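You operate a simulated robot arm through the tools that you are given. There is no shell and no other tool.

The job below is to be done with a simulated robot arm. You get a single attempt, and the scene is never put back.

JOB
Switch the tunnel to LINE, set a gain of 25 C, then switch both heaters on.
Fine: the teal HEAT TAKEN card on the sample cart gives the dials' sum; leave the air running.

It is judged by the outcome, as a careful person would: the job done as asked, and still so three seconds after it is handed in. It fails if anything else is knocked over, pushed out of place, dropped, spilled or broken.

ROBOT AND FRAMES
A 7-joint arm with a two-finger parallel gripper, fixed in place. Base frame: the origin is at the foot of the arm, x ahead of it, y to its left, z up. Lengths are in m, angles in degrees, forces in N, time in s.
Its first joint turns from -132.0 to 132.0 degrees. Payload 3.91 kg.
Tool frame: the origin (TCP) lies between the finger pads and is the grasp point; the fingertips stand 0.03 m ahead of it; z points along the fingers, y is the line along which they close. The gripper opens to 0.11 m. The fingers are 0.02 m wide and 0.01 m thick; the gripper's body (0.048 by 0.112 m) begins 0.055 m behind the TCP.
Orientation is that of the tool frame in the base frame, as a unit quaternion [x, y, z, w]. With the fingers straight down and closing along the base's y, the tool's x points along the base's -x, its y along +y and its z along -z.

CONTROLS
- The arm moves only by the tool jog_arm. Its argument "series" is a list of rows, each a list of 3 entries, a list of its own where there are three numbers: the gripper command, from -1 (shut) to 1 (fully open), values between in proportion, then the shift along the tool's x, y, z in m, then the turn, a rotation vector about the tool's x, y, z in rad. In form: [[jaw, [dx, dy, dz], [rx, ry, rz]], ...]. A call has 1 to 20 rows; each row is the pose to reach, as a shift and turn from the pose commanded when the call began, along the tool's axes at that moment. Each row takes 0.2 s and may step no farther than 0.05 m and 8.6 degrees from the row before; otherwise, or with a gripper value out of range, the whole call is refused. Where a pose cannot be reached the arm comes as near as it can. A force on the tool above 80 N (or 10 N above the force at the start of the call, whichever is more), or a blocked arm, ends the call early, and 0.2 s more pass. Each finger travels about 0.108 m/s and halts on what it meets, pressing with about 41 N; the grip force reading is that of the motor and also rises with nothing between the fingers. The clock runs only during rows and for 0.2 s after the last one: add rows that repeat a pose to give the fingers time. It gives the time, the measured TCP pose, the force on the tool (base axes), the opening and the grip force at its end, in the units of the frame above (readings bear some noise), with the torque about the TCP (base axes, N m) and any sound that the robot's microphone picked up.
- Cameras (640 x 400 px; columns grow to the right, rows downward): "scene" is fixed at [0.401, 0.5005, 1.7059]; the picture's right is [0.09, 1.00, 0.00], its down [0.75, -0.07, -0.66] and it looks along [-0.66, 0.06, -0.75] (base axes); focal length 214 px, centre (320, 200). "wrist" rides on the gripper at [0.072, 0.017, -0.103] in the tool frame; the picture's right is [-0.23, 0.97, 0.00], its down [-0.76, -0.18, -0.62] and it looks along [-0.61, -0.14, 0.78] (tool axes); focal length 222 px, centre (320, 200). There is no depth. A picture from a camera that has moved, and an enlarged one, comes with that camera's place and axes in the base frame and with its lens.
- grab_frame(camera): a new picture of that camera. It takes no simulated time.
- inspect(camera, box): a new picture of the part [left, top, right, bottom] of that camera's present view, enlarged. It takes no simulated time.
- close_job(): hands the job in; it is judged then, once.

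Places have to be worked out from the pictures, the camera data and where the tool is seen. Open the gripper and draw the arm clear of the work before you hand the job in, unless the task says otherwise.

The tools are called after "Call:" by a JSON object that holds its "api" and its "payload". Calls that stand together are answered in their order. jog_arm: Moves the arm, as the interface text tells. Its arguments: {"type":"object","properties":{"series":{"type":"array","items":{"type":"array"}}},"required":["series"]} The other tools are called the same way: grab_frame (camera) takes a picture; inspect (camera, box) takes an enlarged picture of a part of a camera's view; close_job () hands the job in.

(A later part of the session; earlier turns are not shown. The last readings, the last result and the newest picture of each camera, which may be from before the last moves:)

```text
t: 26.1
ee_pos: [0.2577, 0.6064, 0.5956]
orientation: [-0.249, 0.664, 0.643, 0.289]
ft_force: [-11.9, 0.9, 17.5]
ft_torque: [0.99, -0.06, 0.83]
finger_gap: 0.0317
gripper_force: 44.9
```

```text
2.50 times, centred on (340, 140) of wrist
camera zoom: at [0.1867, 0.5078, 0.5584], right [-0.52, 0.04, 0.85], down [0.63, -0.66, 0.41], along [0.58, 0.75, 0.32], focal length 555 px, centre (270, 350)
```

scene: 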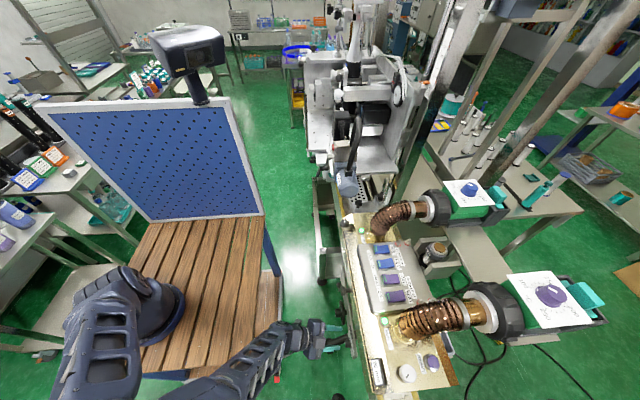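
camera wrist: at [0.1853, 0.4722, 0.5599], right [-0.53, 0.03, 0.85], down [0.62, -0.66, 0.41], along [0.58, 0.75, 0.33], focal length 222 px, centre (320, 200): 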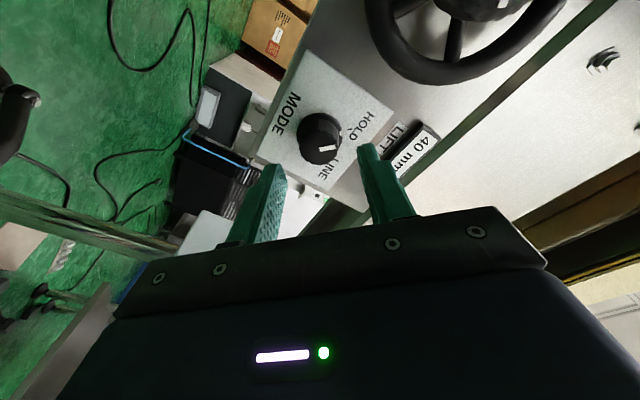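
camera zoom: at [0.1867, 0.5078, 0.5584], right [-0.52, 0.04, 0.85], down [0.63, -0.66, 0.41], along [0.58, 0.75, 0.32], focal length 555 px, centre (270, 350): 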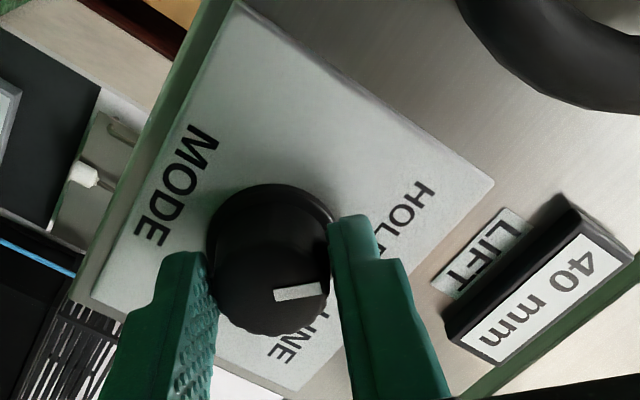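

Gripped at 31.7 mm, with about 21 N sideways along the closing direction, so I'm slightly off-centre. I'll shift 1.5 mm to relieve it and turn 45° clockwise first, then check.

Call:
{"api": "jog_arm", "payload": {"series": [[-1, [0, 0.0015, 0], [0, 0, 0]], [-1, [0, 0.0015, 0], [0, 0, 0.13]], [-1, [0, 0.0015, 0], [0, 0, 0.26]], [-1, [0, 0.0015, 0], [0, 0, 0.39]], [-1, [0, 0.0015, 0], [0, 0, 0.52]], [-1, [0, 0.0015, 0], [0, 0, 0.65]], [-1, [0, 0.0015, 0], [0, 0, 0.785]]]}}

Call:
{"api": "grab_frame", "payload": {"camera": "wrist"}}

Call:
{"api": "inspect", "payload": {"camera": "wrist", "box": [240, 60, 440, 220]}}

```text
t: 27.7
ee_pos: [0.2571, 0.6064, 0.5969]
orientation: [0.024, 0.708, 0.705, 0.021]
ft_force: [-7.1, 23.1, 20.7]
ft_torque: [0.5, -0.06, -0.45]
finger_gap: 0.031
gripper_force: 45.5
```

```text
taken
camera wrist: at [0.1768, 0.5089, 0.6161], right [0.23, -0.01, 0.97], down [0.72, -0.67, -0.18], along [0.65, 0.74, -0.15], focal length 222 px, centre (320, 200)
```

wrist: 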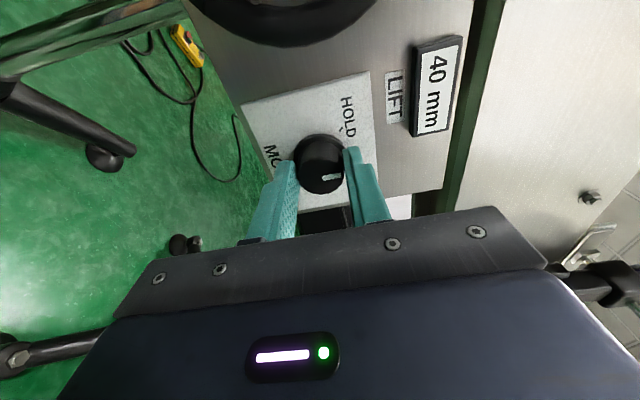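

```text
2.50 times, centred on (340, 140) of wrist
camera zoom: at [0.1768, 0.5089, 0.6161], right [0.23, -0.01, 0.97], down [0.72, -0.67, -0.18], along [0.65, 0.74, -0.15], focal length 555 px, centre (270, 350)
```

zoom: 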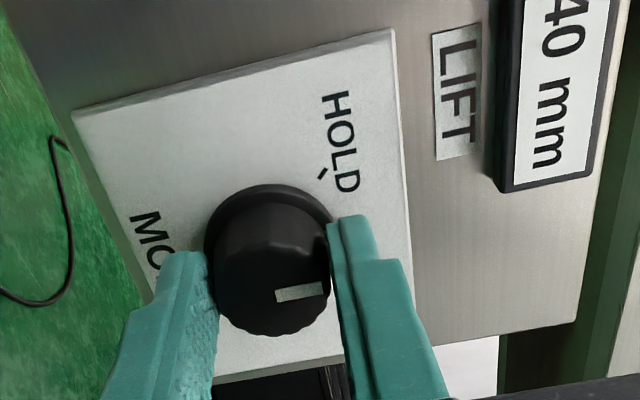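

The knob is turning with the gripper and is halfway. I'll relieve slightly and turn the remaining 45°.

Call:
{"api": "jog_arm", "payload": {"series": [[-1, [0, 0.001, 0.001], [0, 0, 0.13]], [-1, [0, 0.001, 0.001], [0, 0, 0.26]], [-1, [0, 0.001, 0.001], [0, 0, 0.39]], [-1, [0, 0.001, 0.001], [0, 0, 0.52]], [-1, [0, 0.001, 0.001], [0, 0, 0.65]], [-1, [0, 0.001, 0.001], [0, 0, 0.79]]]}}

Call:
{"api": "inspect", "payload": {"camera": "wrist", "box": [240, 60, 440, 220]}}

```text
t: 29.1
ee_pos: [0.2576, 0.607, 0.5981]
orientation: [0.294, 0.645, 0.659, -0.251]
ft_force: [9.9, -3.9, 37.3]
ft_torque: [0.11, -0.79, 0.13]
finger_gap: 0.0318
gripper_force: 45.2
```

```text
2.50 times, centred on (340, 140) of wrist
camera zoom: at [0.2111, 0.5076, 0.6634], right [0.85, -0.05, 0.52], down [0.37, -0.65, -0.66], along [0.37, 0.76, -0.53], focal length 555 px, centre (270, 350)
```

zoom: 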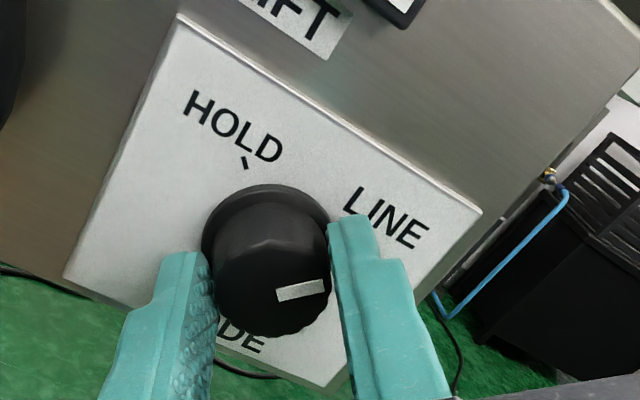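

The pointer now faces the LINE tick. I'll open the jaw and draw straight back to check the setting.

Call:
{"api": "jog_arm", "payload": {"series": [[-0.3, [0, 0, 0], [0, 0, 0]], [-0.1, [0, 0, 0], [0, 0, 0]], [-0.1, [0, 0, -0.02], [0, 0, 0]], [-0.1, [0, 0, -0.05], [0, 0, 0]], [-0.1, [0, 0, -0.06], [0, 0, 0]]]}}

Call:
{"api": "inspect", "payload": {"camera": "wrist", "box": [270, 60, 400, 160]}}

Call:
{"api": "grab_frame", "payload": {"camera": "wrist"}}

```text
t: 30.5
ee_pos: [0.2748, 0.5656, 0.6088]
orientation: [0.295, 0.635, 0.672, -0.239]
ft_force: [-0.2, 0.6, -0.3]
ft_torque: [0.03, -0.05, 0.0]
finger_gap: 0.0496
gripper_force: 0.0
stopped in row 5: the arm was blocked; the commanded pose is now the measured one
```

```text
4.00 times, centred on (335, 110) of wrist
camera zoom: at [0.2235, 0.4657, 0.6704], right [0.84, -0.09, 0.53], down [0.36, -0.65, -0.67], along [0.41, 0.76, -0.51], focal length 888 px, centre (260, 560)
```

zoom: 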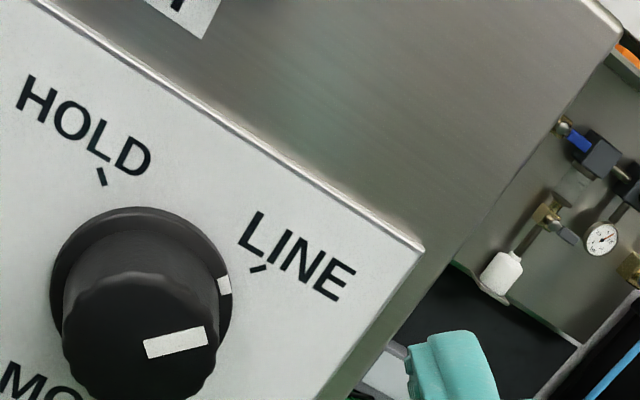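

```text
taken
camera wrist: at [0.2235, 0.4657, 0.6704], right [0.84, -0.09, 0.53], down [0.36, -0.65, -0.67], along [0.41, 0.76, -0.51], focal length 222 px, centre (320, 200)
```

wrist: 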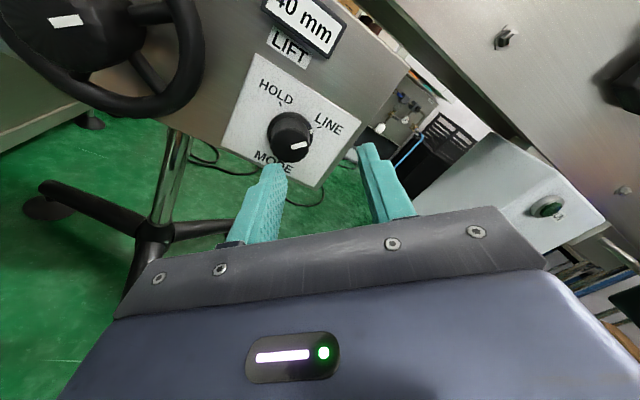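

The selector now points to LINE. The last row was reported blocked, so I'll check the arm in the scene view before moving out.

Call:
{"api": "grab_frame", "payload": {"camera": "scene"}}

Call:
{"api": "inspect", "payload": {"camera": "scene", "box": [200, 270, 390, 390]}}

Call:
{"api": "inspect", "payload": {"camera": "scene", "box": [100, 399, 380, 400]}}

```text
taken
```

scene: 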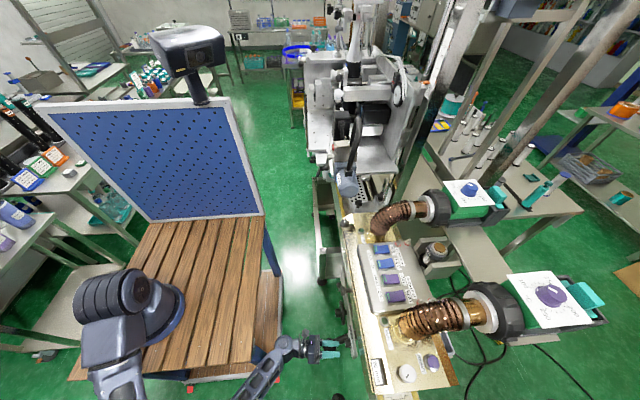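

```text
3.33 times, centred on (295, 330) of scene
camera zoom: at [0.401, 0.5005, 1.7059], right [0.09, 1.0, 0.0], down [0.75, -0.07, -0.66], along [-0.66, 0.06, -0.75], focal length 715 px, centre (403, -233)
```

zoom: 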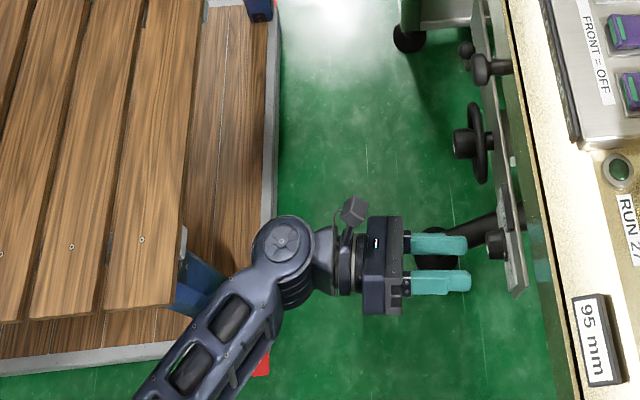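

```text
2.29 times, centred on (240, 400) of scene
camera zoom: at [0.401, 0.5005, 1.7059], right [0.09, 1.0, 0.0], down [0.75, -0.07, -0.66], along [-0.66, 0.06, -0.75], focal length 490 px, centre (503, -256)
```

zoom: 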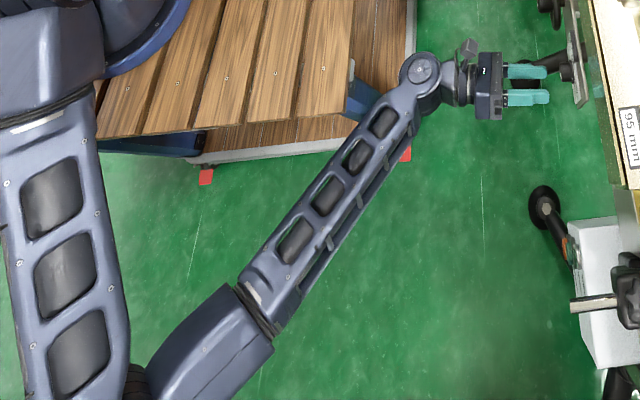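

The arm's forearm sits near the lower table leg, likely what blocked it, and nothing looks displaced. However the RUN 27 lamp now looks dark, so I'll check both lamps and the switches.

Call:
{"api": "inspect", "payload": {"camera": "scene", "box": [335, 210, 475, 300]}}

Call:
{"api": "inspect", "payload": {"camera": "scene", "box": [355, 290, 475, 390]}}

Call:
{"api": "inspect", "payload": {"camera": "scene", "box": [445, 170, 505, 215]}}

Call:
{"api": "inspect", "payload": {"camera": "scene", "box": [515, 265, 595, 325]}}

```text
4.44 times, centred on (405, 255) of scene
camera zoom: at [0.401, 0.5005, 1.7059], right [0.09, 1.0, 0.0], down [0.75, -0.07, -0.66], along [-0.66, 0.06, -0.75], focal length 953 px, centre (-58, -44)
```

zoom: 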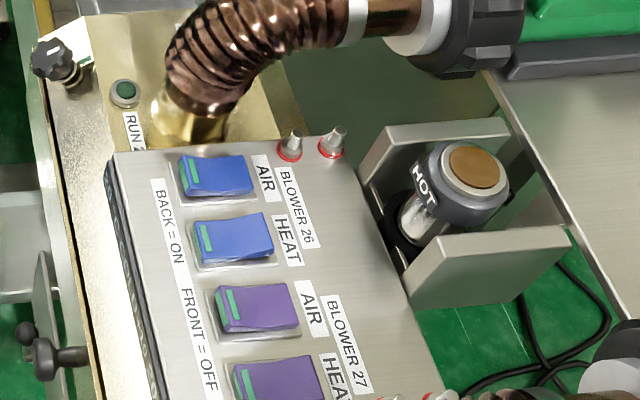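

```text
4.00 times, centred on (415, 340) of scene
camera zoom: at [0.401, 0.5005, 1.7059], right [0.09, 1.0, 0.0], down [0.75, -0.07, -0.66], along [-0.66, 0.06, -0.75], focal length 858 px, centre (-60, -360)
```

zoom: 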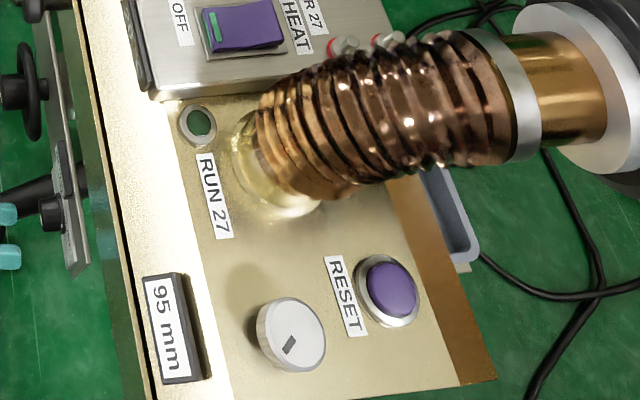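

```text
8.89 times, centred on (475, 192) of scene
camera zoom: at [0.401, 0.5005, 1.7059], right [0.09, 1.0, 0.0], down [0.75, -0.07, -0.66], along [-0.66, 0.06, -0.75], focal length 1906 px, centre (-1058, 267)
```

zoom: 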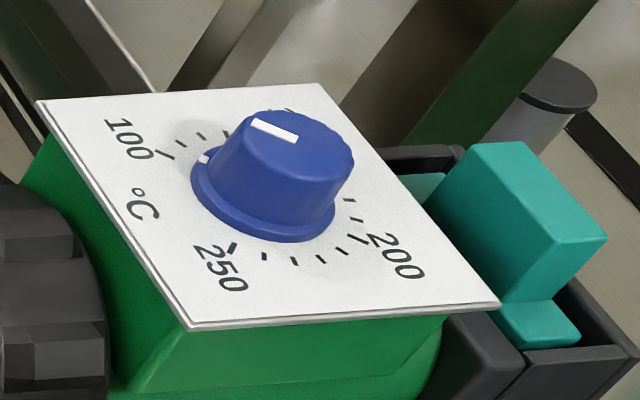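

```text
6.67 times, centred on (555, 295) of scene
camera zoom: at [0.401, 0.5005, 1.7059], right [0.09, 1.0, 0.0], down [0.75, -0.07, -0.66], along [-0.66, 0.06, -0.75], focal length 1430 px, centre (-1247, -433)
```

zoom: 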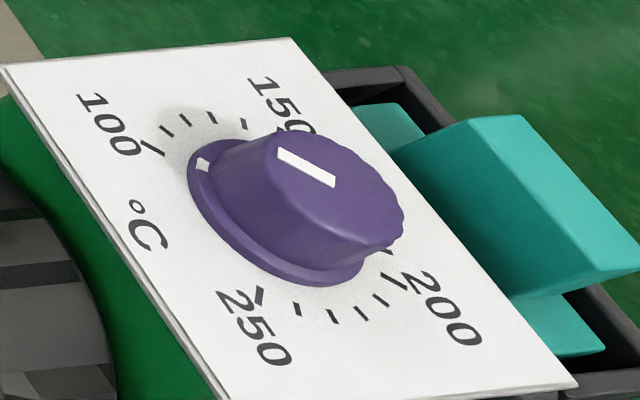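

Both RUN lamps went dark when MODE went to LINE, while the AIR rockers are unchanged; I'll keep an eye on that. First I'll raise the arm straight up out of the gap, turning the wrist back to neutral.

Call:
{"api": "jog_arm", "payload": {"series": [[-0.1, [0.025, 0.0254, 0.0007], [0, 0, -0.112]], [-0.1, [0.05, 0.0509, 0.0014], [0, 0, -0.224]], [-0.1, [0.075, 0.0763, 0.0021], [0, 0, -0.336]], [-0.1, [0.1, 0.1017, 0.0029], [0, 0, -0.448]], [-0.1, [0.125, 0.1271, 0.0036], [0, 0, -0.56]], [-0.1, [0.15, 0.1526, 0.0043], [0, 0, -0.672]], [-0.1, [0.175, 0.178, 0.005], [0, 0, -0.785]]]}}

Call:
{"api": "grab_frame", "payload": {"camera": "scene"}}

Call:
{"api": "grab_frame", "payload": {"camera": "wrist"}}

```text
t: 32.1
ee_pos: [0.2709, 0.5649, 0.8584]
orientation: [0.029, 0.701, 0.712, 0.033]
ft_force: [0.6, -0.2, -0.4]
ft_torque: [0.0, -0.01, 0.0]
finger_gap: 0.0494
gripper_force: 0.2
```

```text
taken
```

scene: 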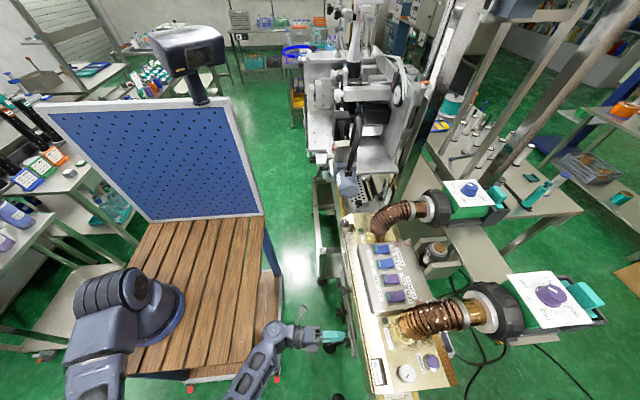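

```text
taken
camera wrist: at [0.1881, 0.4687, 0.8735], right [0.22, -0.03, 0.97], down [0.71, -0.68, -0.18], along [0.67, 0.73, -0.13], focal length 222 px, centre (320, 200)
```

wrist: 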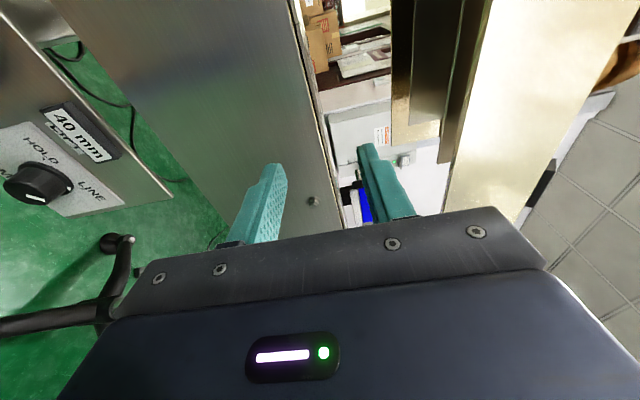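

Clear of the gap. I'll rise to about (0.27, 0.465, 1.31) while swinging the tool back to pointing down.

Call:
{"api": "jog_arm", "payload": {"series": [[0, [-0.0009, 0.0376, -0.0077], [0.129, 0, 0]], [0.3, [-0.0018, 0.0753, -0.0154], [0.258, 0, 0]], [0.5, [-0.0028, 0.1129, -0.0232], [0.387, 0, 0]], [1, [-0.0037, 0.1505, -0.0309], [0.517, 0, 0]], [1, [-0.0046, 0.1882, -0.0386], [0.646, 0, 0]], [1, [-0.0055, 0.2258, -0.0463], [0.775, 0, 0]], [1, [-0.0064, 0.2634, -0.054], [0.904, 0, 0]], [1, [-0.0073, 0.3011, -0.0617], [1.033, 0, 0]], [1, [-0.0083, 0.3387, -0.0695], [1.163, 0, 0]], [1, [-0.0092, 0.3763, -0.0772], [1.292, 0, 0]], [1, [-0.0101, 0.414, -0.0849], [1.421, 0, 0]], [1, [-0.011, 0.4516, -0.0926], [1.55, 0, 0]]]}}

Call:
{"api": "grab_frame", "payload": {"camera": "scene"}}

Call:
{"api": "grab_frame", "payload": {"camera": "wrist"}}

```text
t: 34.7
ee_pos: [0.2704, 0.464, 1.3066]
orientation: [0.044, 0.999, 0.019, 0.003]
ft_force: [0.2, -0.8, 0.0]
ft_torque: [0.03, -0.02, -0.02]
finger_gap: 0.1098
gripper_force: 0.1
out of reach, approached as far as the arm can: row 7
```

```text
taken
```

scene: 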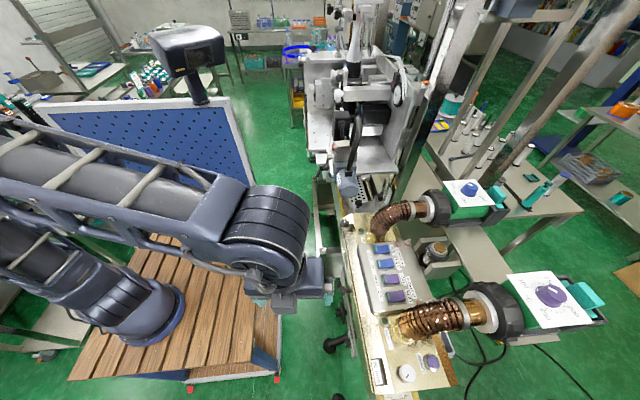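

```text
taken
camera wrist: at [0.1983, 0.484, 1.4107], right [0.31, 0.95, 0.04], down [0.74, -0.27, 0.62], along [0.6, -0.17, -0.78], focal length 222 px, centre (320, 200)
```

wrist: 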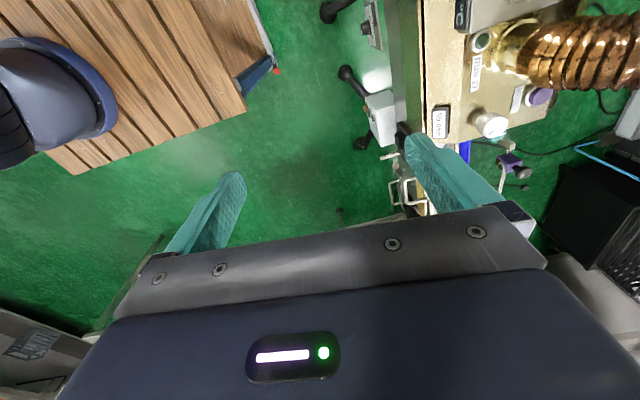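

The dial cards look nearly horizontal, facing up. I'll move to about (0.17, 0.62, 1.50) and yaw the camera towards +y to see both dials well.

Call:
{"api": "jog_arm", "payload": {"series": [[1, [0.0113, 0.0154, -0.0185], [0, 0, -0.14]], [1, [0.0225, 0.0308, -0.0369], [0, 0, -0.28]], [1, [0.0338, 0.0461, -0.0554], [0, 0, -0.42]], [1, [0.045, 0.0615, -0.0739], [0, 0, -0.56]], [1, [0.0563, 0.0769, -0.0924], [0, 0, -0.7]], [1, [0.0675, 0.0923, -0.1108], [0, 0, -0.84]], [1, [0.0788, 0.1077, -0.1293], [0, 0, -0.98]], [1, [0.09, 0.123, -0.1478], [0, 0, -1.12]], [1, [0.1013, 0.1384, -0.1662], [0, 0, -1.26]], [1, [0.1125, 0.1538, -0.1847], [0, 0, -1.4]]]}}

Call:
{"api": "grab_frame", "payload": {"camera": "wrist"}}

Call:
{"api": "grab_frame", "payload": {"camera": "scene"}}

```text
t: 36.9
ee_pos: [0.172, 0.6204, 1.4974]
orientation: [-0.61, 0.792, 0.012, 0.013]
ft_force: [0.5, -0.5, 0.1]
ft_torque: [0.0, -0.02, 0.04]
finger_gap: 0.1101
gripper_force: 0.1
```

```text
taken
camera wrist: at [0.1349, 0.5514, 1.5995], right [-0.88, 0.47, 0.01], down [0.36, 0.67, 0.65], along [0.3, 0.58, -0.76], focal length 222 px, centre (320, 200)
```

wrist: 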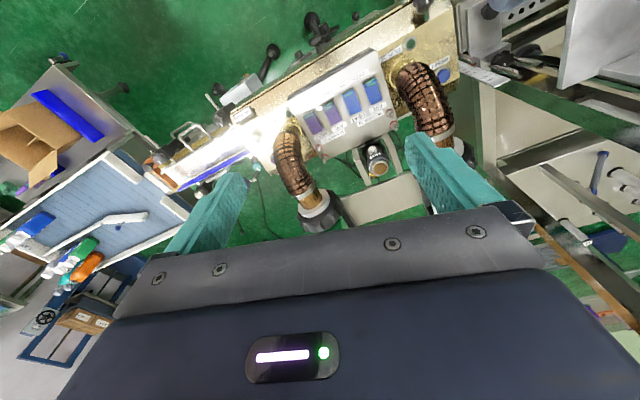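

```text
taken
```

scene: 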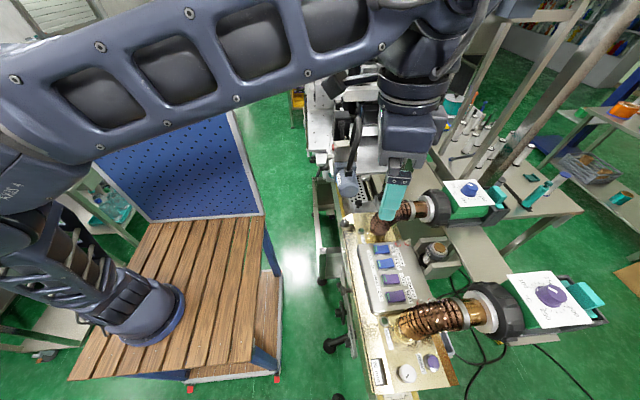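

From here the rockers are visible. I'll enlarge the panel to learn the on/off appearance before moving on to the dials.

Call:
{"api": "inspect", "payload": {"camera": "wrist", "box": [280, 40, 410, 160]}}

Call:
{"api": "inspect", "payload": {"camera": "wrist", "box": [310, 75, 390, 140]}}

Call:
{"api": "inspect", "payload": {"camera": "wrist", "box": [380, 0, 480, 100]}}

```text
3.33 times, centred on (345, 100) of wrist
camera zoom: at [0.1349, 0.5514, 1.5995], right [-0.88, 0.47, 0.01], down [0.36, 0.67, 0.65], along [0.3, 0.58, -0.76], focal length 740 px, centre (237, 533)
```

zoom: 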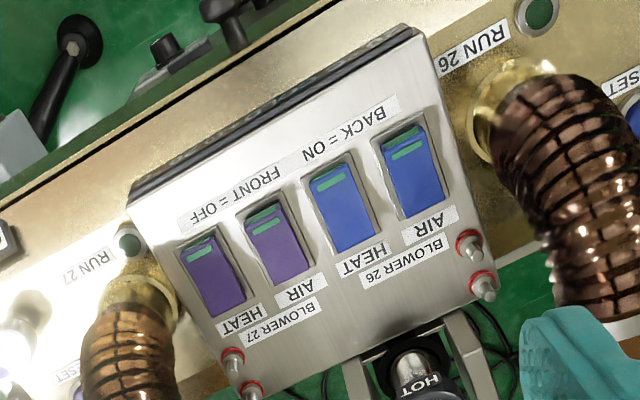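

```text
6.15 times, centred on (350, 108) of wrist
camera zoom: at [0.1349, 0.5514, 1.5995], right [-0.88, 0.47, 0.01], down [0.36, 0.67, 0.65], along [0.3, 0.58, -0.76], focal length 1367 px, centre (135, 769)
```

zoom: 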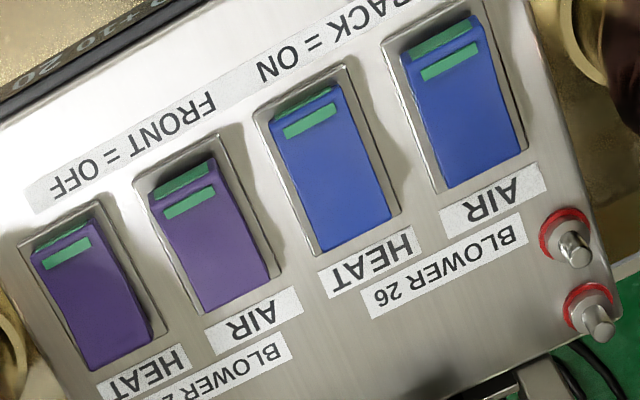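

```text
4.00 times, centred on (430, 50) of wrist
camera zoom: at [0.1349, 0.5514, 1.5995], right [-0.88, 0.47, 0.01], down [0.36, 0.67, 0.65], along [0.3, 0.58, -0.76], focal length 888 px, centre (-120, 800)
```

zoom: 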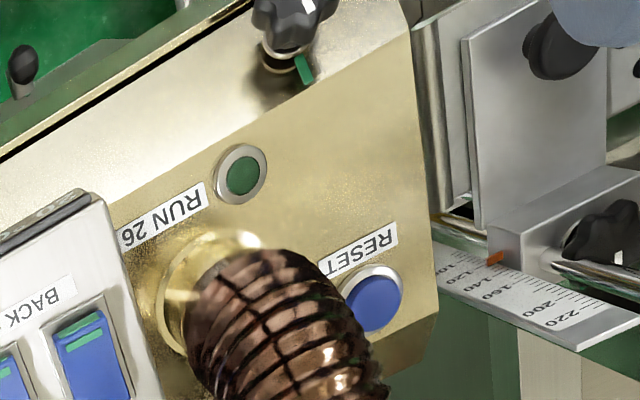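

The rockers are clear: AIR (both) pressed at the back (+y, on), HEAT (both) pressed at the front (−y, off). The nearest post is about (−0.45, 1.05), well away, so I'll move over the blue dial near (0.04, 0.90) to see it from above.

Call:
{"api": "jog_arm", "payload": {"series": [[1, [-0.0323, 0.0275, 0.0012], [0, 0, 0]], [1, [-0.0647, 0.055, 0.0025], [0, 0, 0]], [1, [-0.097, 0.0825, 0.0037], [0, 0, 0]], [1, [-0.1293, 0.11, 0.0049], [0, 0, 0]], [1, [-0.1617, 0.1375, 0.0062], [0, 0, 0]], [1, [-0.194, 0.165, 0.0074], [0, 0, 0]]]}}

Call:
{"api": "grab_frame", "payload": {"camera": "wrist"}}

Call:
{"api": "grab_frame", "payload": {"camera": "scene"}}

```text
t: 38.3
ee_pos: [0.0714, 0.7727, 1.4514]
orientation: [-0.608, 0.794, 0.014, 0.016]
ft_force: [-0.2, -2.0, 2.9]
ft_torque: [0.12, 0.06, 0.01]
finger_gap: 0.11
gripper_force: 0.0
out of reach, approached as far as the arm can: row 4, 5, 6
```

```text
taken
camera wrist: at [0.035, 0.7035, 1.5532], right [-0.88, 0.47, 0.01], down [0.36, 0.66, 0.66], along [0.3, 0.58, -0.76], focal length 222 px, centre (320, 200)
```

wrist: 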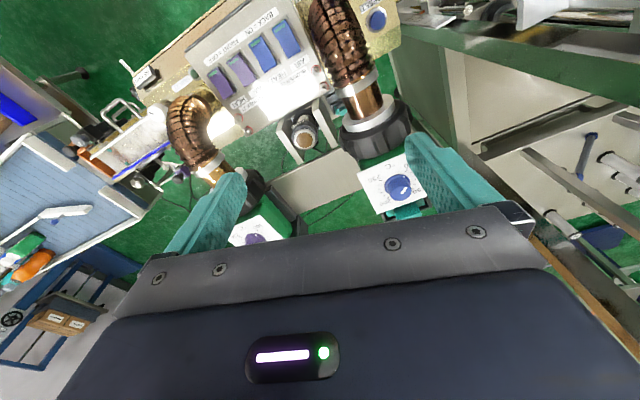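

```text
taken
```

scene: 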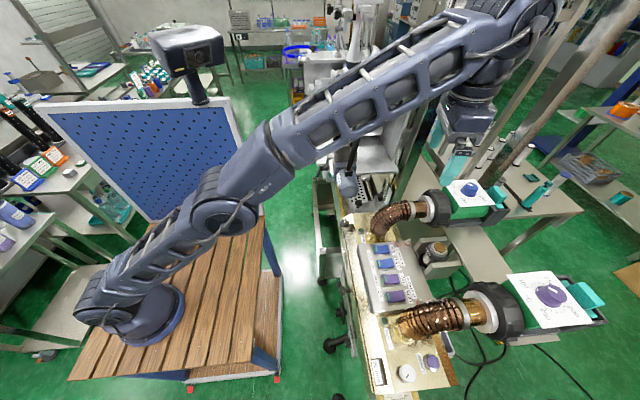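

With the tool straight down the arm runs out of reach at this height. Triangulation gives the blue knob at (0.022, 0.956, 1.27) and the purple at (0.31, 0.95, 1.28). I'll enlarge the blue card to find its tilt.

Call:
{"api": "inspect", "payload": {"camera": "wrist", "box": [350, 145, 440, 220]}}

Call:
{"api": "inspect", "payload": {"camera": "wrist", "box": [210, 190, 310, 260]}}

Call:
{"api": "inspect", "payload": {"camera": "wrist", "box": [160, 0, 420, 220]}}

```text
5.33 times, centred on (395, 182) of wrist
camera zoom: at [0.035, 0.7035, 1.5532], right [-0.88, 0.47, 0.01], down [0.36, 0.66, 0.66], along [0.3, 0.58, -0.76], focal length 1185 px, centre (-80, 293)
```

zoom: 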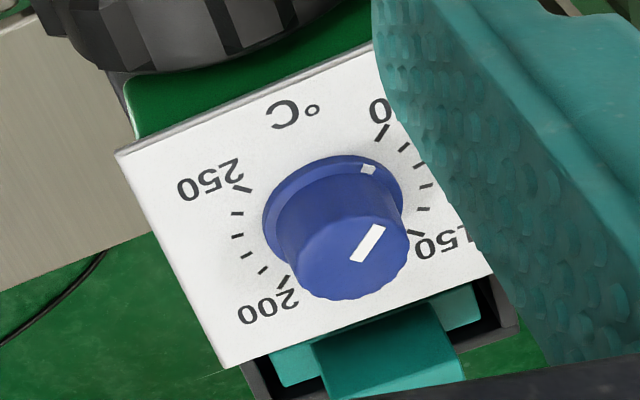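

```text
5.71 times, centred on (260, 225) of wrist
camera zoom: at [0.035, 0.7035, 1.5532], right [-0.88, 0.47, 0.01], down [0.36, 0.66, 0.66], along [0.3, 0.58, -0.76], focal length 1269 px, centre (663, 57)
```

zoom: 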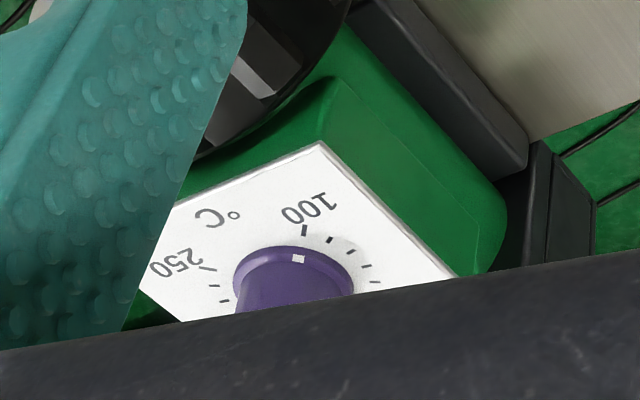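

```text
1.82 times, centred on (290, 110) of wrist
camera zoom: at [0.035, 0.7035, 1.5532], right [-0.88, 0.47, 0.01], down [0.36, 0.66, 0.66], along [0.3, 0.58, -0.76], focal length 404 px, centre (374, 364)
```

zoom: 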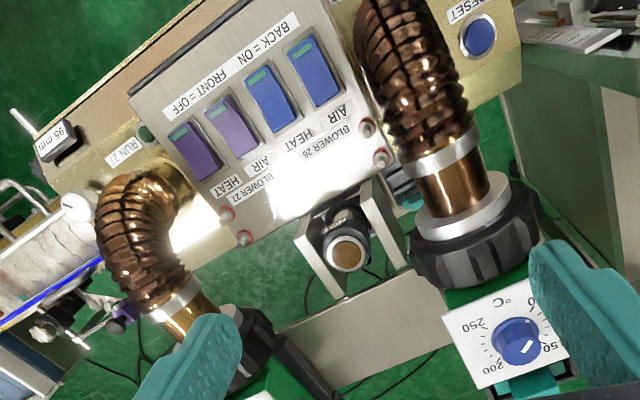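

Both cards face straight up. Blue knob axis is about (0.027, 0.951) and purple about (0.308, 0.951), tops at z≈1.296, cards at z≈1.268; both read about 100 °C, scale 10 °C per 18° clockwise. I need a tool tilted about 50° outwards to reach, so I'll first back off and yaw so the camera is on the outer side.

Call:
{"api": "jog_arm", "payload": {"series": [[1, [0.0081, -0.0055, -0.0035], [0, 0, 0.136]], [1, [0.0162, -0.0109, -0.007], [0, 0, 0.273]], [1, [0.0243, -0.0164, -0.0105], [0, 0, 0.409]], [1, [0.0324, -0.0218, -0.014], [0, 0, 0.545]], [1, [0.0405, -0.0273, -0.0175], [0, 0, 0.681]], [1, [0.0486, -0.0327, -0.021], [0, 0, 0.818]], [1, [0.0567, -0.0382, -0.0245], [0, 0, 0.954]], [1, [0.0648, -0.0437, -0.028], [0, 0, 1.09]], [1, [0.0729, -0.0491, -0.0315], [0, 0, 1.226]], [1, [0.081, -0.0546, -0.035], [0, 0, 1.363]], [1, [0.0891, -0.06, -0.0385], [0, 0, 1.499]], [1, [0.0972, -0.0655, -0.042], [0, 0, 1.635]], [1, [0.1053, -0.0709, -0.0455], [0, 0, 1.771]], [1, [0.1134, -0.0764, -0.049], [0, 0, 1.908]], [1, [0.1215, -0.0818, -0.0525], [0, 0, 2.044]], [1, [0.1296, -0.0873, -0.056], [0, 0, 2.18]]]}}

Call:
{"api": "grab_frame", "payload": {"camera": "scene"}}

```text
t: 41.7
ee_pos: [0.1204, 0.627, 1.4989]
orientation: [0.423, 0.906, 0.018, -0.004]
ft_force: [-0.1, 0.2, 0.2]
ft_torque: [0.0, 0.0, 0.01]
finger_gap: 0.1101
gripper_force: 0.0
```

```text
taken
```

scene: 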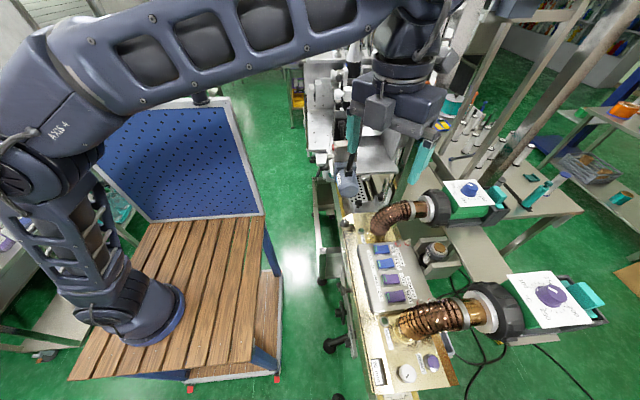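

At (0.12, 0.627, 1.499) with the yaw as wanted. Now I tilt 50° outwards and move to a 9 cm standoff from the blue knob along the approach line.

Call:
{"api": "jog_arm", "payload": {"series": [[1, [0.028, 0.0165, 0.0186], [0.0035, 0.1063, 0.0015]], [0.6, [0.0561, 0.0331, 0.0373], [0.0069, 0.2125, 0.003]], [0.3, [0.0841, 0.0496, 0.0559], [0.0104, 0.3188, 0.0044]], [0.27, [0.1122, 0.0662, 0.0745], [0.0139, 0.4251, 0.0059]], [0.27, [0.1402, 0.0827, 0.0931], [0.0173, 0.5313, 0.0074]], [0.27, [0.1682, 0.0992, 0.1118], [0.0208, 0.6376, 0.0089]], [0.27, [0.1963, 0.1158, 0.1304], [0.0242, 0.7438, 0.0103]], [0.27, [0.2243, 0.1323, 0.149], [0.0277, 0.8501, 0.0118]]]}}

Call:
{"api": "grab_frame", "payload": {"camera": "wrist"}}

Call:
{"api": "grab_frame", "payload": {"camera": "scene"}}

```text
t: 43.5
ee_pos: [0.0759, 0.8896, 1.3597]
orientation: [0.379, 0.822, 0.178, -0.385]
ft_force: [-0.6, -0.1, 1.7]
ft_torque: [-0.04, -0.03, -0.04]
finger_gap: 0.0697
gripper_force: 0.0
```

```text
taken
camera wrist: at [0.1094, 0.8755, 1.4824], right [0.84, 0.52, -0.17], down [0.49, -0.85, -0.19], along [-0.24, 0.07, -0.97], focal length 222 px, centre (320, 200)
```

wrist: 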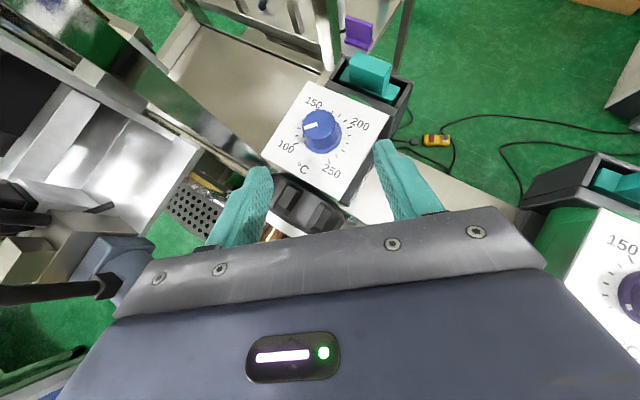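

```text
taken
```

scene: 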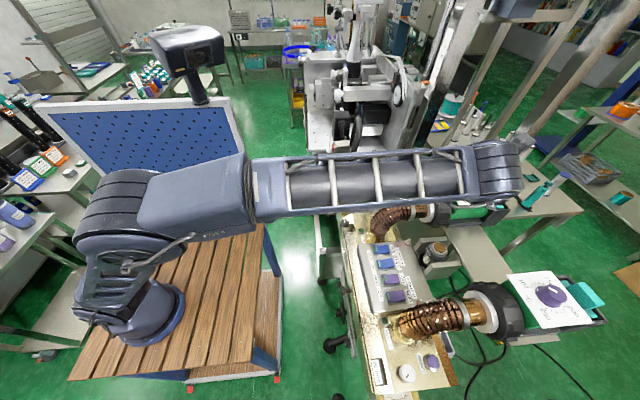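

A clear top view of the blue dial. I'll enlarge it to read the setting and refine the knob position.

Call:
{"api": "inspect", "payload": {"camera": "wrist", "box": [255, 70, 415, 220]}}

Call:
{"api": "inspect", "payload": {"camera": "wrist", "box": [285, 90, 365, 180]}}

```text
2.67 times, centred on (335, 145) of wrist
camera zoom: at [0.1094, 0.8755, 1.4824], right [0.84, 0.52, -0.17], down [0.49, -0.85, -0.19], along [-0.24, 0.07, -0.97], focal length 592 px, centre (280, 347)
```

zoom: 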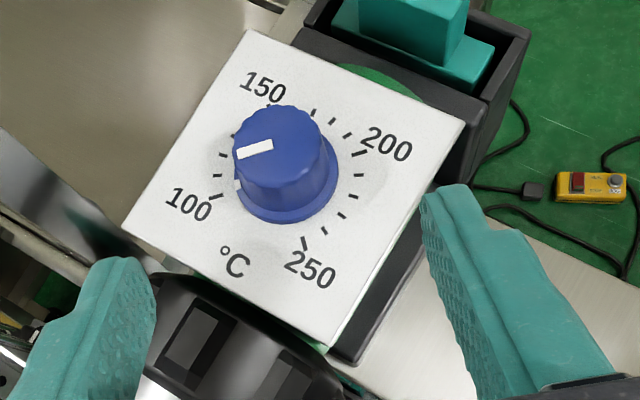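

```text
4.44 times, centred on (325, 135) of wrist
camera zoom: at [0.1094, 0.8755, 1.4824], right [0.84, 0.52, -0.17], down [0.49, -0.85, -0.19], along [-0.24, 0.07, -0.97], focal length 987 px, centre (298, 489)
```

zoom: 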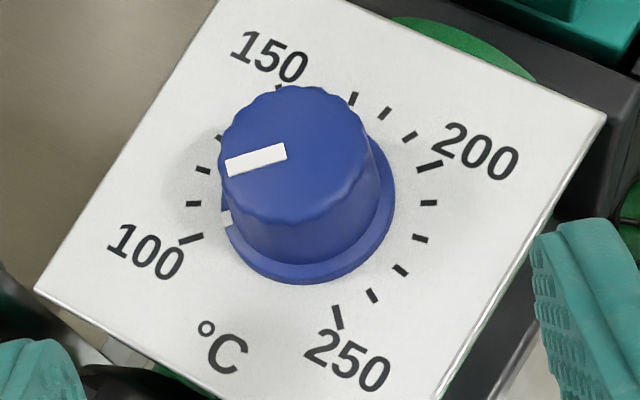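

The mark is exactly at 100 and the four main ticks are 90° apart, as assumed. The knob lies on my approach line to within about 3 mm; I'll advance most of the way and check.

Call:
{"api": "jog_arm", "payload": {"series": [[0.27, [-0.001, 0, 0.035], [0, 0, 0]], [0.27, [-0.002, 0, 0.06], [0, 0, 0]], [0.27, [-0.0026, -0.0006, 0.075], [0, 0, 0]]]}}

Call:
{"api": "inspect", "payload": {"camera": "wrist", "box": [230, 80, 430, 230]}}

Call:
{"api": "inspect", "payload": {"camera": "scene", "box": [420, 140, 540, 230]}}

```text
t: 44.3
ee_pos: [0.0397, 0.9303, 1.3079]
orientation: [0.381, 0.822, 0.179, -0.384]
ft_force: [-0.5, -0.5, 0.9]
ft_torque: [-0.01, 0.02, -0.03]
finger_gap: 0.0702
gripper_force: 0.0
```

```text
2.67 times, centred on (330, 155) of wrist
camera zoom: at [0.0725, 0.9177, 1.4319], right [0.84, 0.52, -0.17], down [0.49, -0.85, -0.18], along [-0.24, 0.07, -0.97], focal length 592 px, centre (293, 320)
```

zoom: 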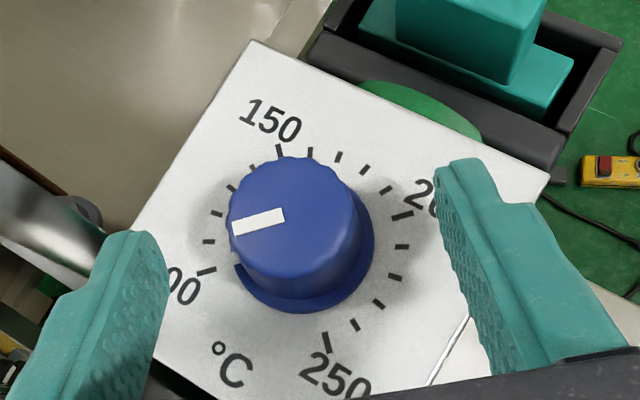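

```text
4.44 times, centred on (480, 185) of scene
camera zoom: at [0.401, 0.5005, 1.7059], right [0.09, 1.0, 0.0], down [0.75, -0.07, -0.66], along [-0.66, 0.06, -0.75], focal length 953 px, centre (-391, 267)
```

zoom: 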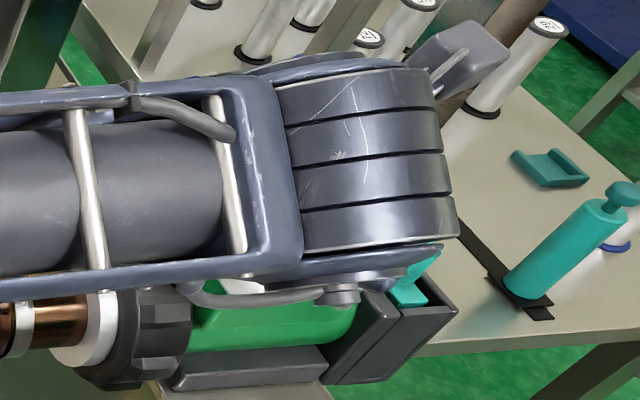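

Lateral centring is within about 1 mm. I'll advance the last 13 mm and close on the knob.

Call:
{"api": "jog_arm", "payload": {"series": [[0.27, [0.001, 0.0004, 0.007], [0, 0, 0]], [0.27, [0.002, 0.0007, 0.0132], [0, 0, 0]], [-0.1, [0.002, 0.0007, 0.0132], [0, 0, 0]], [-0.5, [0.002, 0.0007, 0.0132], [0, 0, 0]], [-1, [0.002, 0.0007, 0.0132], [0, 0, 0]], [-1, [0.002, 0.0007, 0.0132], [0, 0, 0]]]}}

Call:
{"api": "inspect", "payload": {"camera": "wrist", "box": [230, 80, 430, 230]}}

```text
t: 45.7
ee_pos: [0.0314, 0.9399, 1.3008]
orientation: [0.381, 0.822, 0.178, -0.384]
ft_force: [-10.7, -8.3, -3.3]
ft_torque: [-0.32, 0.19, 0.17]
finger_gap: 0.0333
gripper_force: 44.9
```

```text
2.67 times, centred on (330, 155) of wrist
camera zoom: at [0.0646, 0.927, 1.4244], right [0.84, 0.52, -0.17], down [0.49, -0.85, -0.18], along [-0.24, 0.07, -0.97], focal length 592 px, centre (293, 320)
```

zoom: 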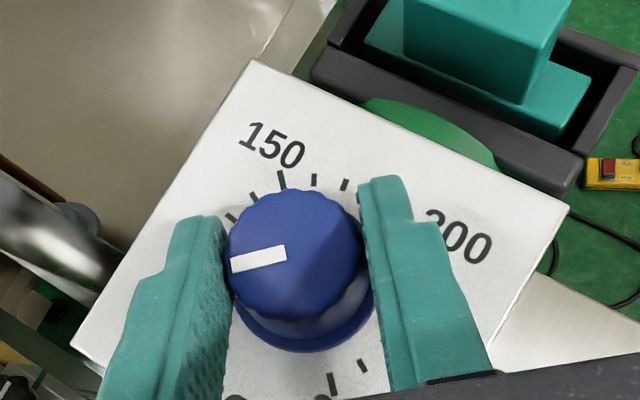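

Gripped at 33 mm with small side load. Now I'll turn clockwise about the vertical knob axis, half a stroke (32°) first.

Call:
{"api": "jog_arm", "payload": {"series": [[-1, [0.0001, -0.0025, 0.0001], [-0.1075, 0, 0.0894]], [-1, [0.0003, -0.0041, 0.0004], [-0.215, 0, 0.1788]], [-1, [0.0007, -0.0057, 0.0008], [-0.3226, 0, 0.2682]], [-1, [0.0012, -0.0072, 0.0014], [-0.4301, 0, 0.3576]]]}}

Call:
{"api": "inspect", "payload": {"camera": "wrist", "box": [230, 80, 430, 230]}}

```text
t: 46.7
ee_pos: [0.0259, 0.9375, 1.3022]
orientation: [0.593, 0.685, 0.279, -0.319]
ft_force: [-10.6, 7.3, -3.0]
ft_torque: [-0.07, -0.21, 0.12]
finger_gap: 0.0332
gripper_force: 45.2
```

```text
2.67 times, centred on (330, 155) of wrist
camera zoom: at [0.0465, 0.9084, 1.4248], right [0.99, -0.01, -0.17], down [-0.04, -0.98, -0.18], along [-0.17, 0.19, -0.97], focal length 592 px, centre (293, 320)
```

zoom: 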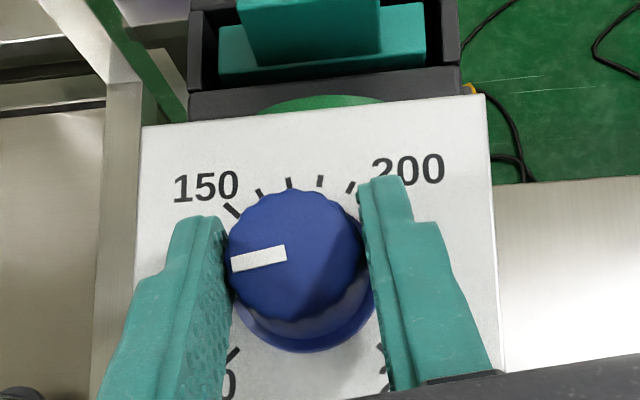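

The knob turns with the gripper. I'll continue another 48° if reach permits.

Call:
{"api": "jog_arm", "payload": {"series": [[-1, [0.0001, -0.0017, 0.0001], [-0.1075, 0, 0.0894]], [-1, [0.0003, -0.0033, 0.0004], [-0.215, 0, 0.1788]], [-1, [0.0007, -0.0049, 0.0008], [-0.3226, 0, 0.2682]], [-1, [0.0012, -0.0064, 0.0014], [-0.4301, 0, 0.3576]], [-1, [0.0018, -0.0077, 0.0022], [-0.5376, 0, 0.447]], [-1, [0.0026, -0.0089, 0.0031], [-0.6451, 0, 0.5364]]]}}

Call:
{"api": "inspect", "payload": {"camera": "wrist", "box": [230, 80, 430, 230]}}

```text
t: 47.2
ee_pos: [0.0259, 0.9392, 1.3001]
orientation: [0.651, 0.631, 0.29, -0.307]
ft_force: [11.5, -30.9, 8.3]
ft_torque: [-1.27, -0.98, -0.12]
finger_gap: 0.0332
gripper_force: 44.8
stopped in row 2: the force on the tool passed its limit at 117 N (the readings are from after the stop); the commanded pose is now the measured one
```

```text
2.67 times, centred on (330, 155) of wrist
camera zoom: at [0.0447, 0.9067, 1.4234], right [0.96, -0.16, -0.21], down [-0.2, -0.96, -0.18], along [-0.17, 0.21, -0.96], focal length 592 px, centre (293, 320)
```

zoom: 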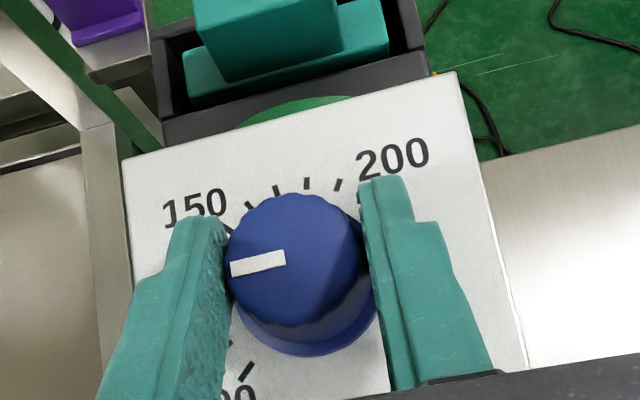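

A force limit tripped after 8° more (dial now near 123 °C). I'll look for what is touching before going on.

Call:
{"api": "grab_frame", "payload": {"camera": "wrist"}}

Call:
{"api": "grab_frame", "payload": {"camera": "scene"}}

Call:
{"api": "inspect", "payload": {"camera": "scene", "box": [400, 140, 540, 240]}}

Call:
{"api": "inspect", "payload": {"camera": "wrist", "box": [0, 399, 640, 400]}}

```text
taken
camera wrist: at [0.0447, 0.9067, 1.4234], right [0.96, -0.16, -0.21], down [-0.2, -0.96, -0.18], along [-0.17, 0.21, -0.96], focal length 222 px, centre (320, 200)
```

wrist: 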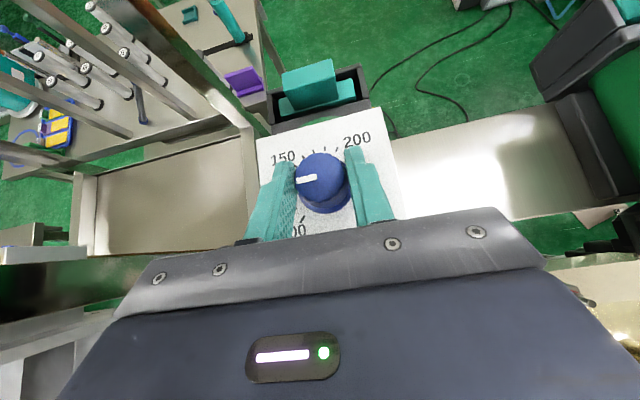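

```text
taken
```

scene: 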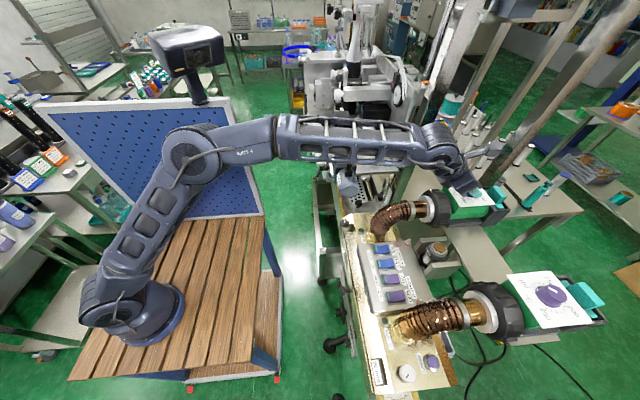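

```text
4.00 times, centred on (470, 190) of scene
camera zoom: at [0.401, 0.5005, 1.7059], right [0.09, 1.0, 0.0], down [0.75, -0.07, -0.66], along [-0.66, 0.06, -0.75], focal length 858 px, centre (-280, 240)
```

zoom: 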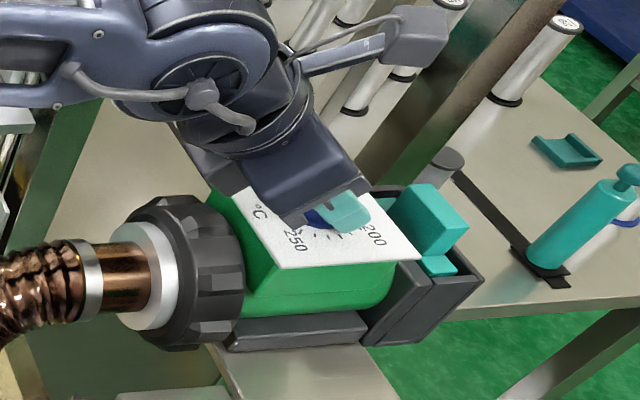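

```text
1.00 times, centred on (320, 400) of wrist (not enlarged: the box is as wide or as high as the picture)
camera zoom: at [0.0447, 0.9067, 1.4234], right [0.96, -0.16, -0.21], down [-0.2, -0.96, -0.18], along [-0.17, 0.21, -0.96], focal length 222 px, centre (320, 0)
```

zoom: 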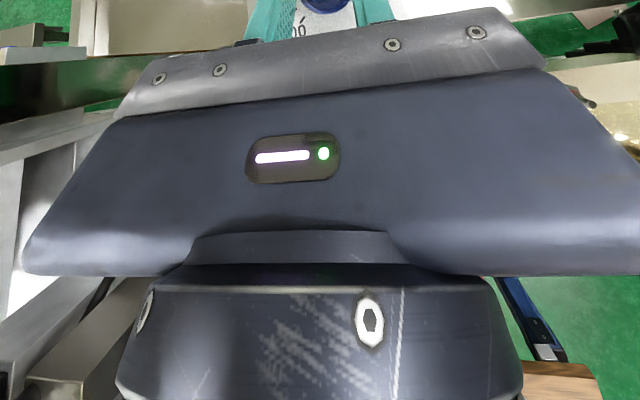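

Nothing is touching; the arm changed its elbow posture, which caused the jerk. I'll continue the turn gently in half steps and watch the force.

Call:
{"api": "jog_arm", "payload": {"series": [[-1, [0, -0.0008, 0], [-0.0538, 0, 0.0447]], [-1, [0.0001, -0.0017, 0.0001], [-0.1075, 0, 0.0894]], [-1, [0.0002, -0.0025, 0.0002], [-0.1613, 0, 0.1341]], [-1, [0.0003, -0.0033, 0.0004], [-0.215, 0, 0.1788]]]}}

Call:
{"api": "inspect", "payload": {"camera": "wrist", "box": [230, 80, 430, 230]}}

```text
t: 48.4
ee_pos: [0.0241, 0.9399, 1.3016]
orientation: [0.71, 0.567, 0.314, -0.277]
ft_force: [-8.3, -33.6, 4.8]
ft_torque: [-1.3, -1.09, -0.08]
finger_gap: 0.0336
gripper_force: 44.6
out of reach, approached as far as the arm can: row 3, 4
stopped in row 4: the force on the tool passed its limit at 81 N (the readings are from after the stop); the commanded pose is now the measured one
```

```text
2.67 times, centred on (330, 155) of wrist
camera zoom: at [0.0375, 0.9057, 1.4238], right [0.92, -0.34, -0.21], down [-0.38, -0.91, -0.17], along [-0.13, 0.23, -0.96], focal length 592 px, centre (293, 320)
```

zoom: 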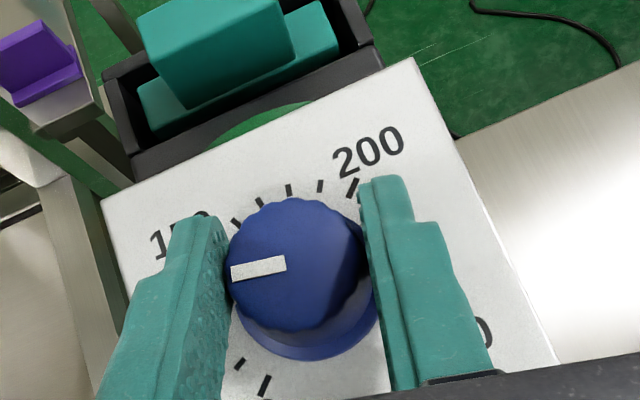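

The turn reached α≈80° (50° turned, dial about 128 °C) before running out of reach. I'll open, swing back anticlockwise about the knob axis (slightly lifted) to about α=142°, and look.

Call:
{"api": "jog_arm", "payload": {"series": [[0.27, [0, 0, 0], [0, 0, 0]], [0.27, [0, 0, 0], [0, 0, 0]], [0.27, [0.0063, 0.001, -0.0048], [0.1026, -0.005, -0.0879]], [0.27, [0.0066, 0.0023, -0.0045], [0.2052, -0.01, -0.1758]], [0.27, [0.0068, 0.0035, -0.0042], [0.3078, -0.015, -0.2637]], [0.27, [0.0071, 0.0047, -0.0038], [0.4104, -0.02, -0.3515]], [0.27, [0.0073, 0.006, -0.0035], [0.513, -0.025, -0.4394]], [0.27, [0.0076, 0.0072, -0.0031], [0.6156, -0.03, -0.5273]], [0.27, [0.0078, 0.0084, -0.0028], [0.7182, -0.035, -0.6152]], [0.27, [0.0081, 0.0096, -0.0024], [0.8208, -0.04, -0.7031]]]}}

Call:
{"api": "inspect", "payload": {"camera": "wrist", "box": [230, 80, 430, 230]}}

Call:
{"api": "grab_frame", "payload": {"camera": "scene"}}

```text
t: 50.6
ee_pos: [0.034, 0.9445, 1.3068]
orientation: [0.315, 0.852, 0.126, -0.4]
ft_force: [-1.3, -0.9, 0.1]
ft_torque: [0.02, -0.07, -0.03]
finger_gap: 0.0698
gripper_force: 0.0
```

```text
2.67 times, centred on (330, 155) of wrist
camera zoom: at [0.0716, 0.94, 1.4299], right [0.73, 0.65, -0.21], down [0.63, -0.76, -0.17], along [-0.27, -0.01, -0.96], focal length 592 px, centre (293, 320)
```

zoom: 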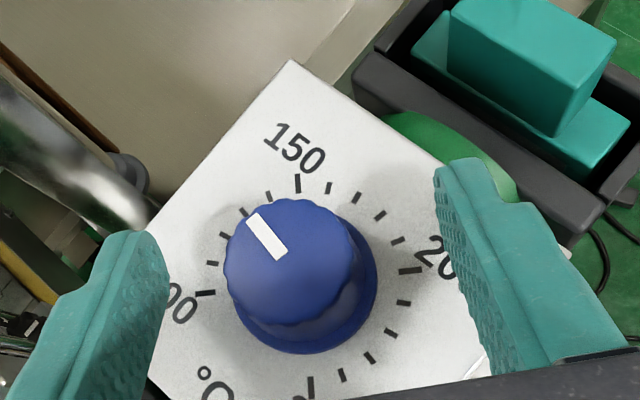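

```text
taken
```

scene: 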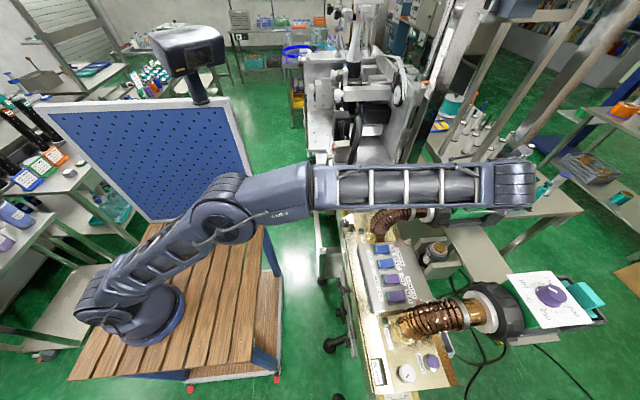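

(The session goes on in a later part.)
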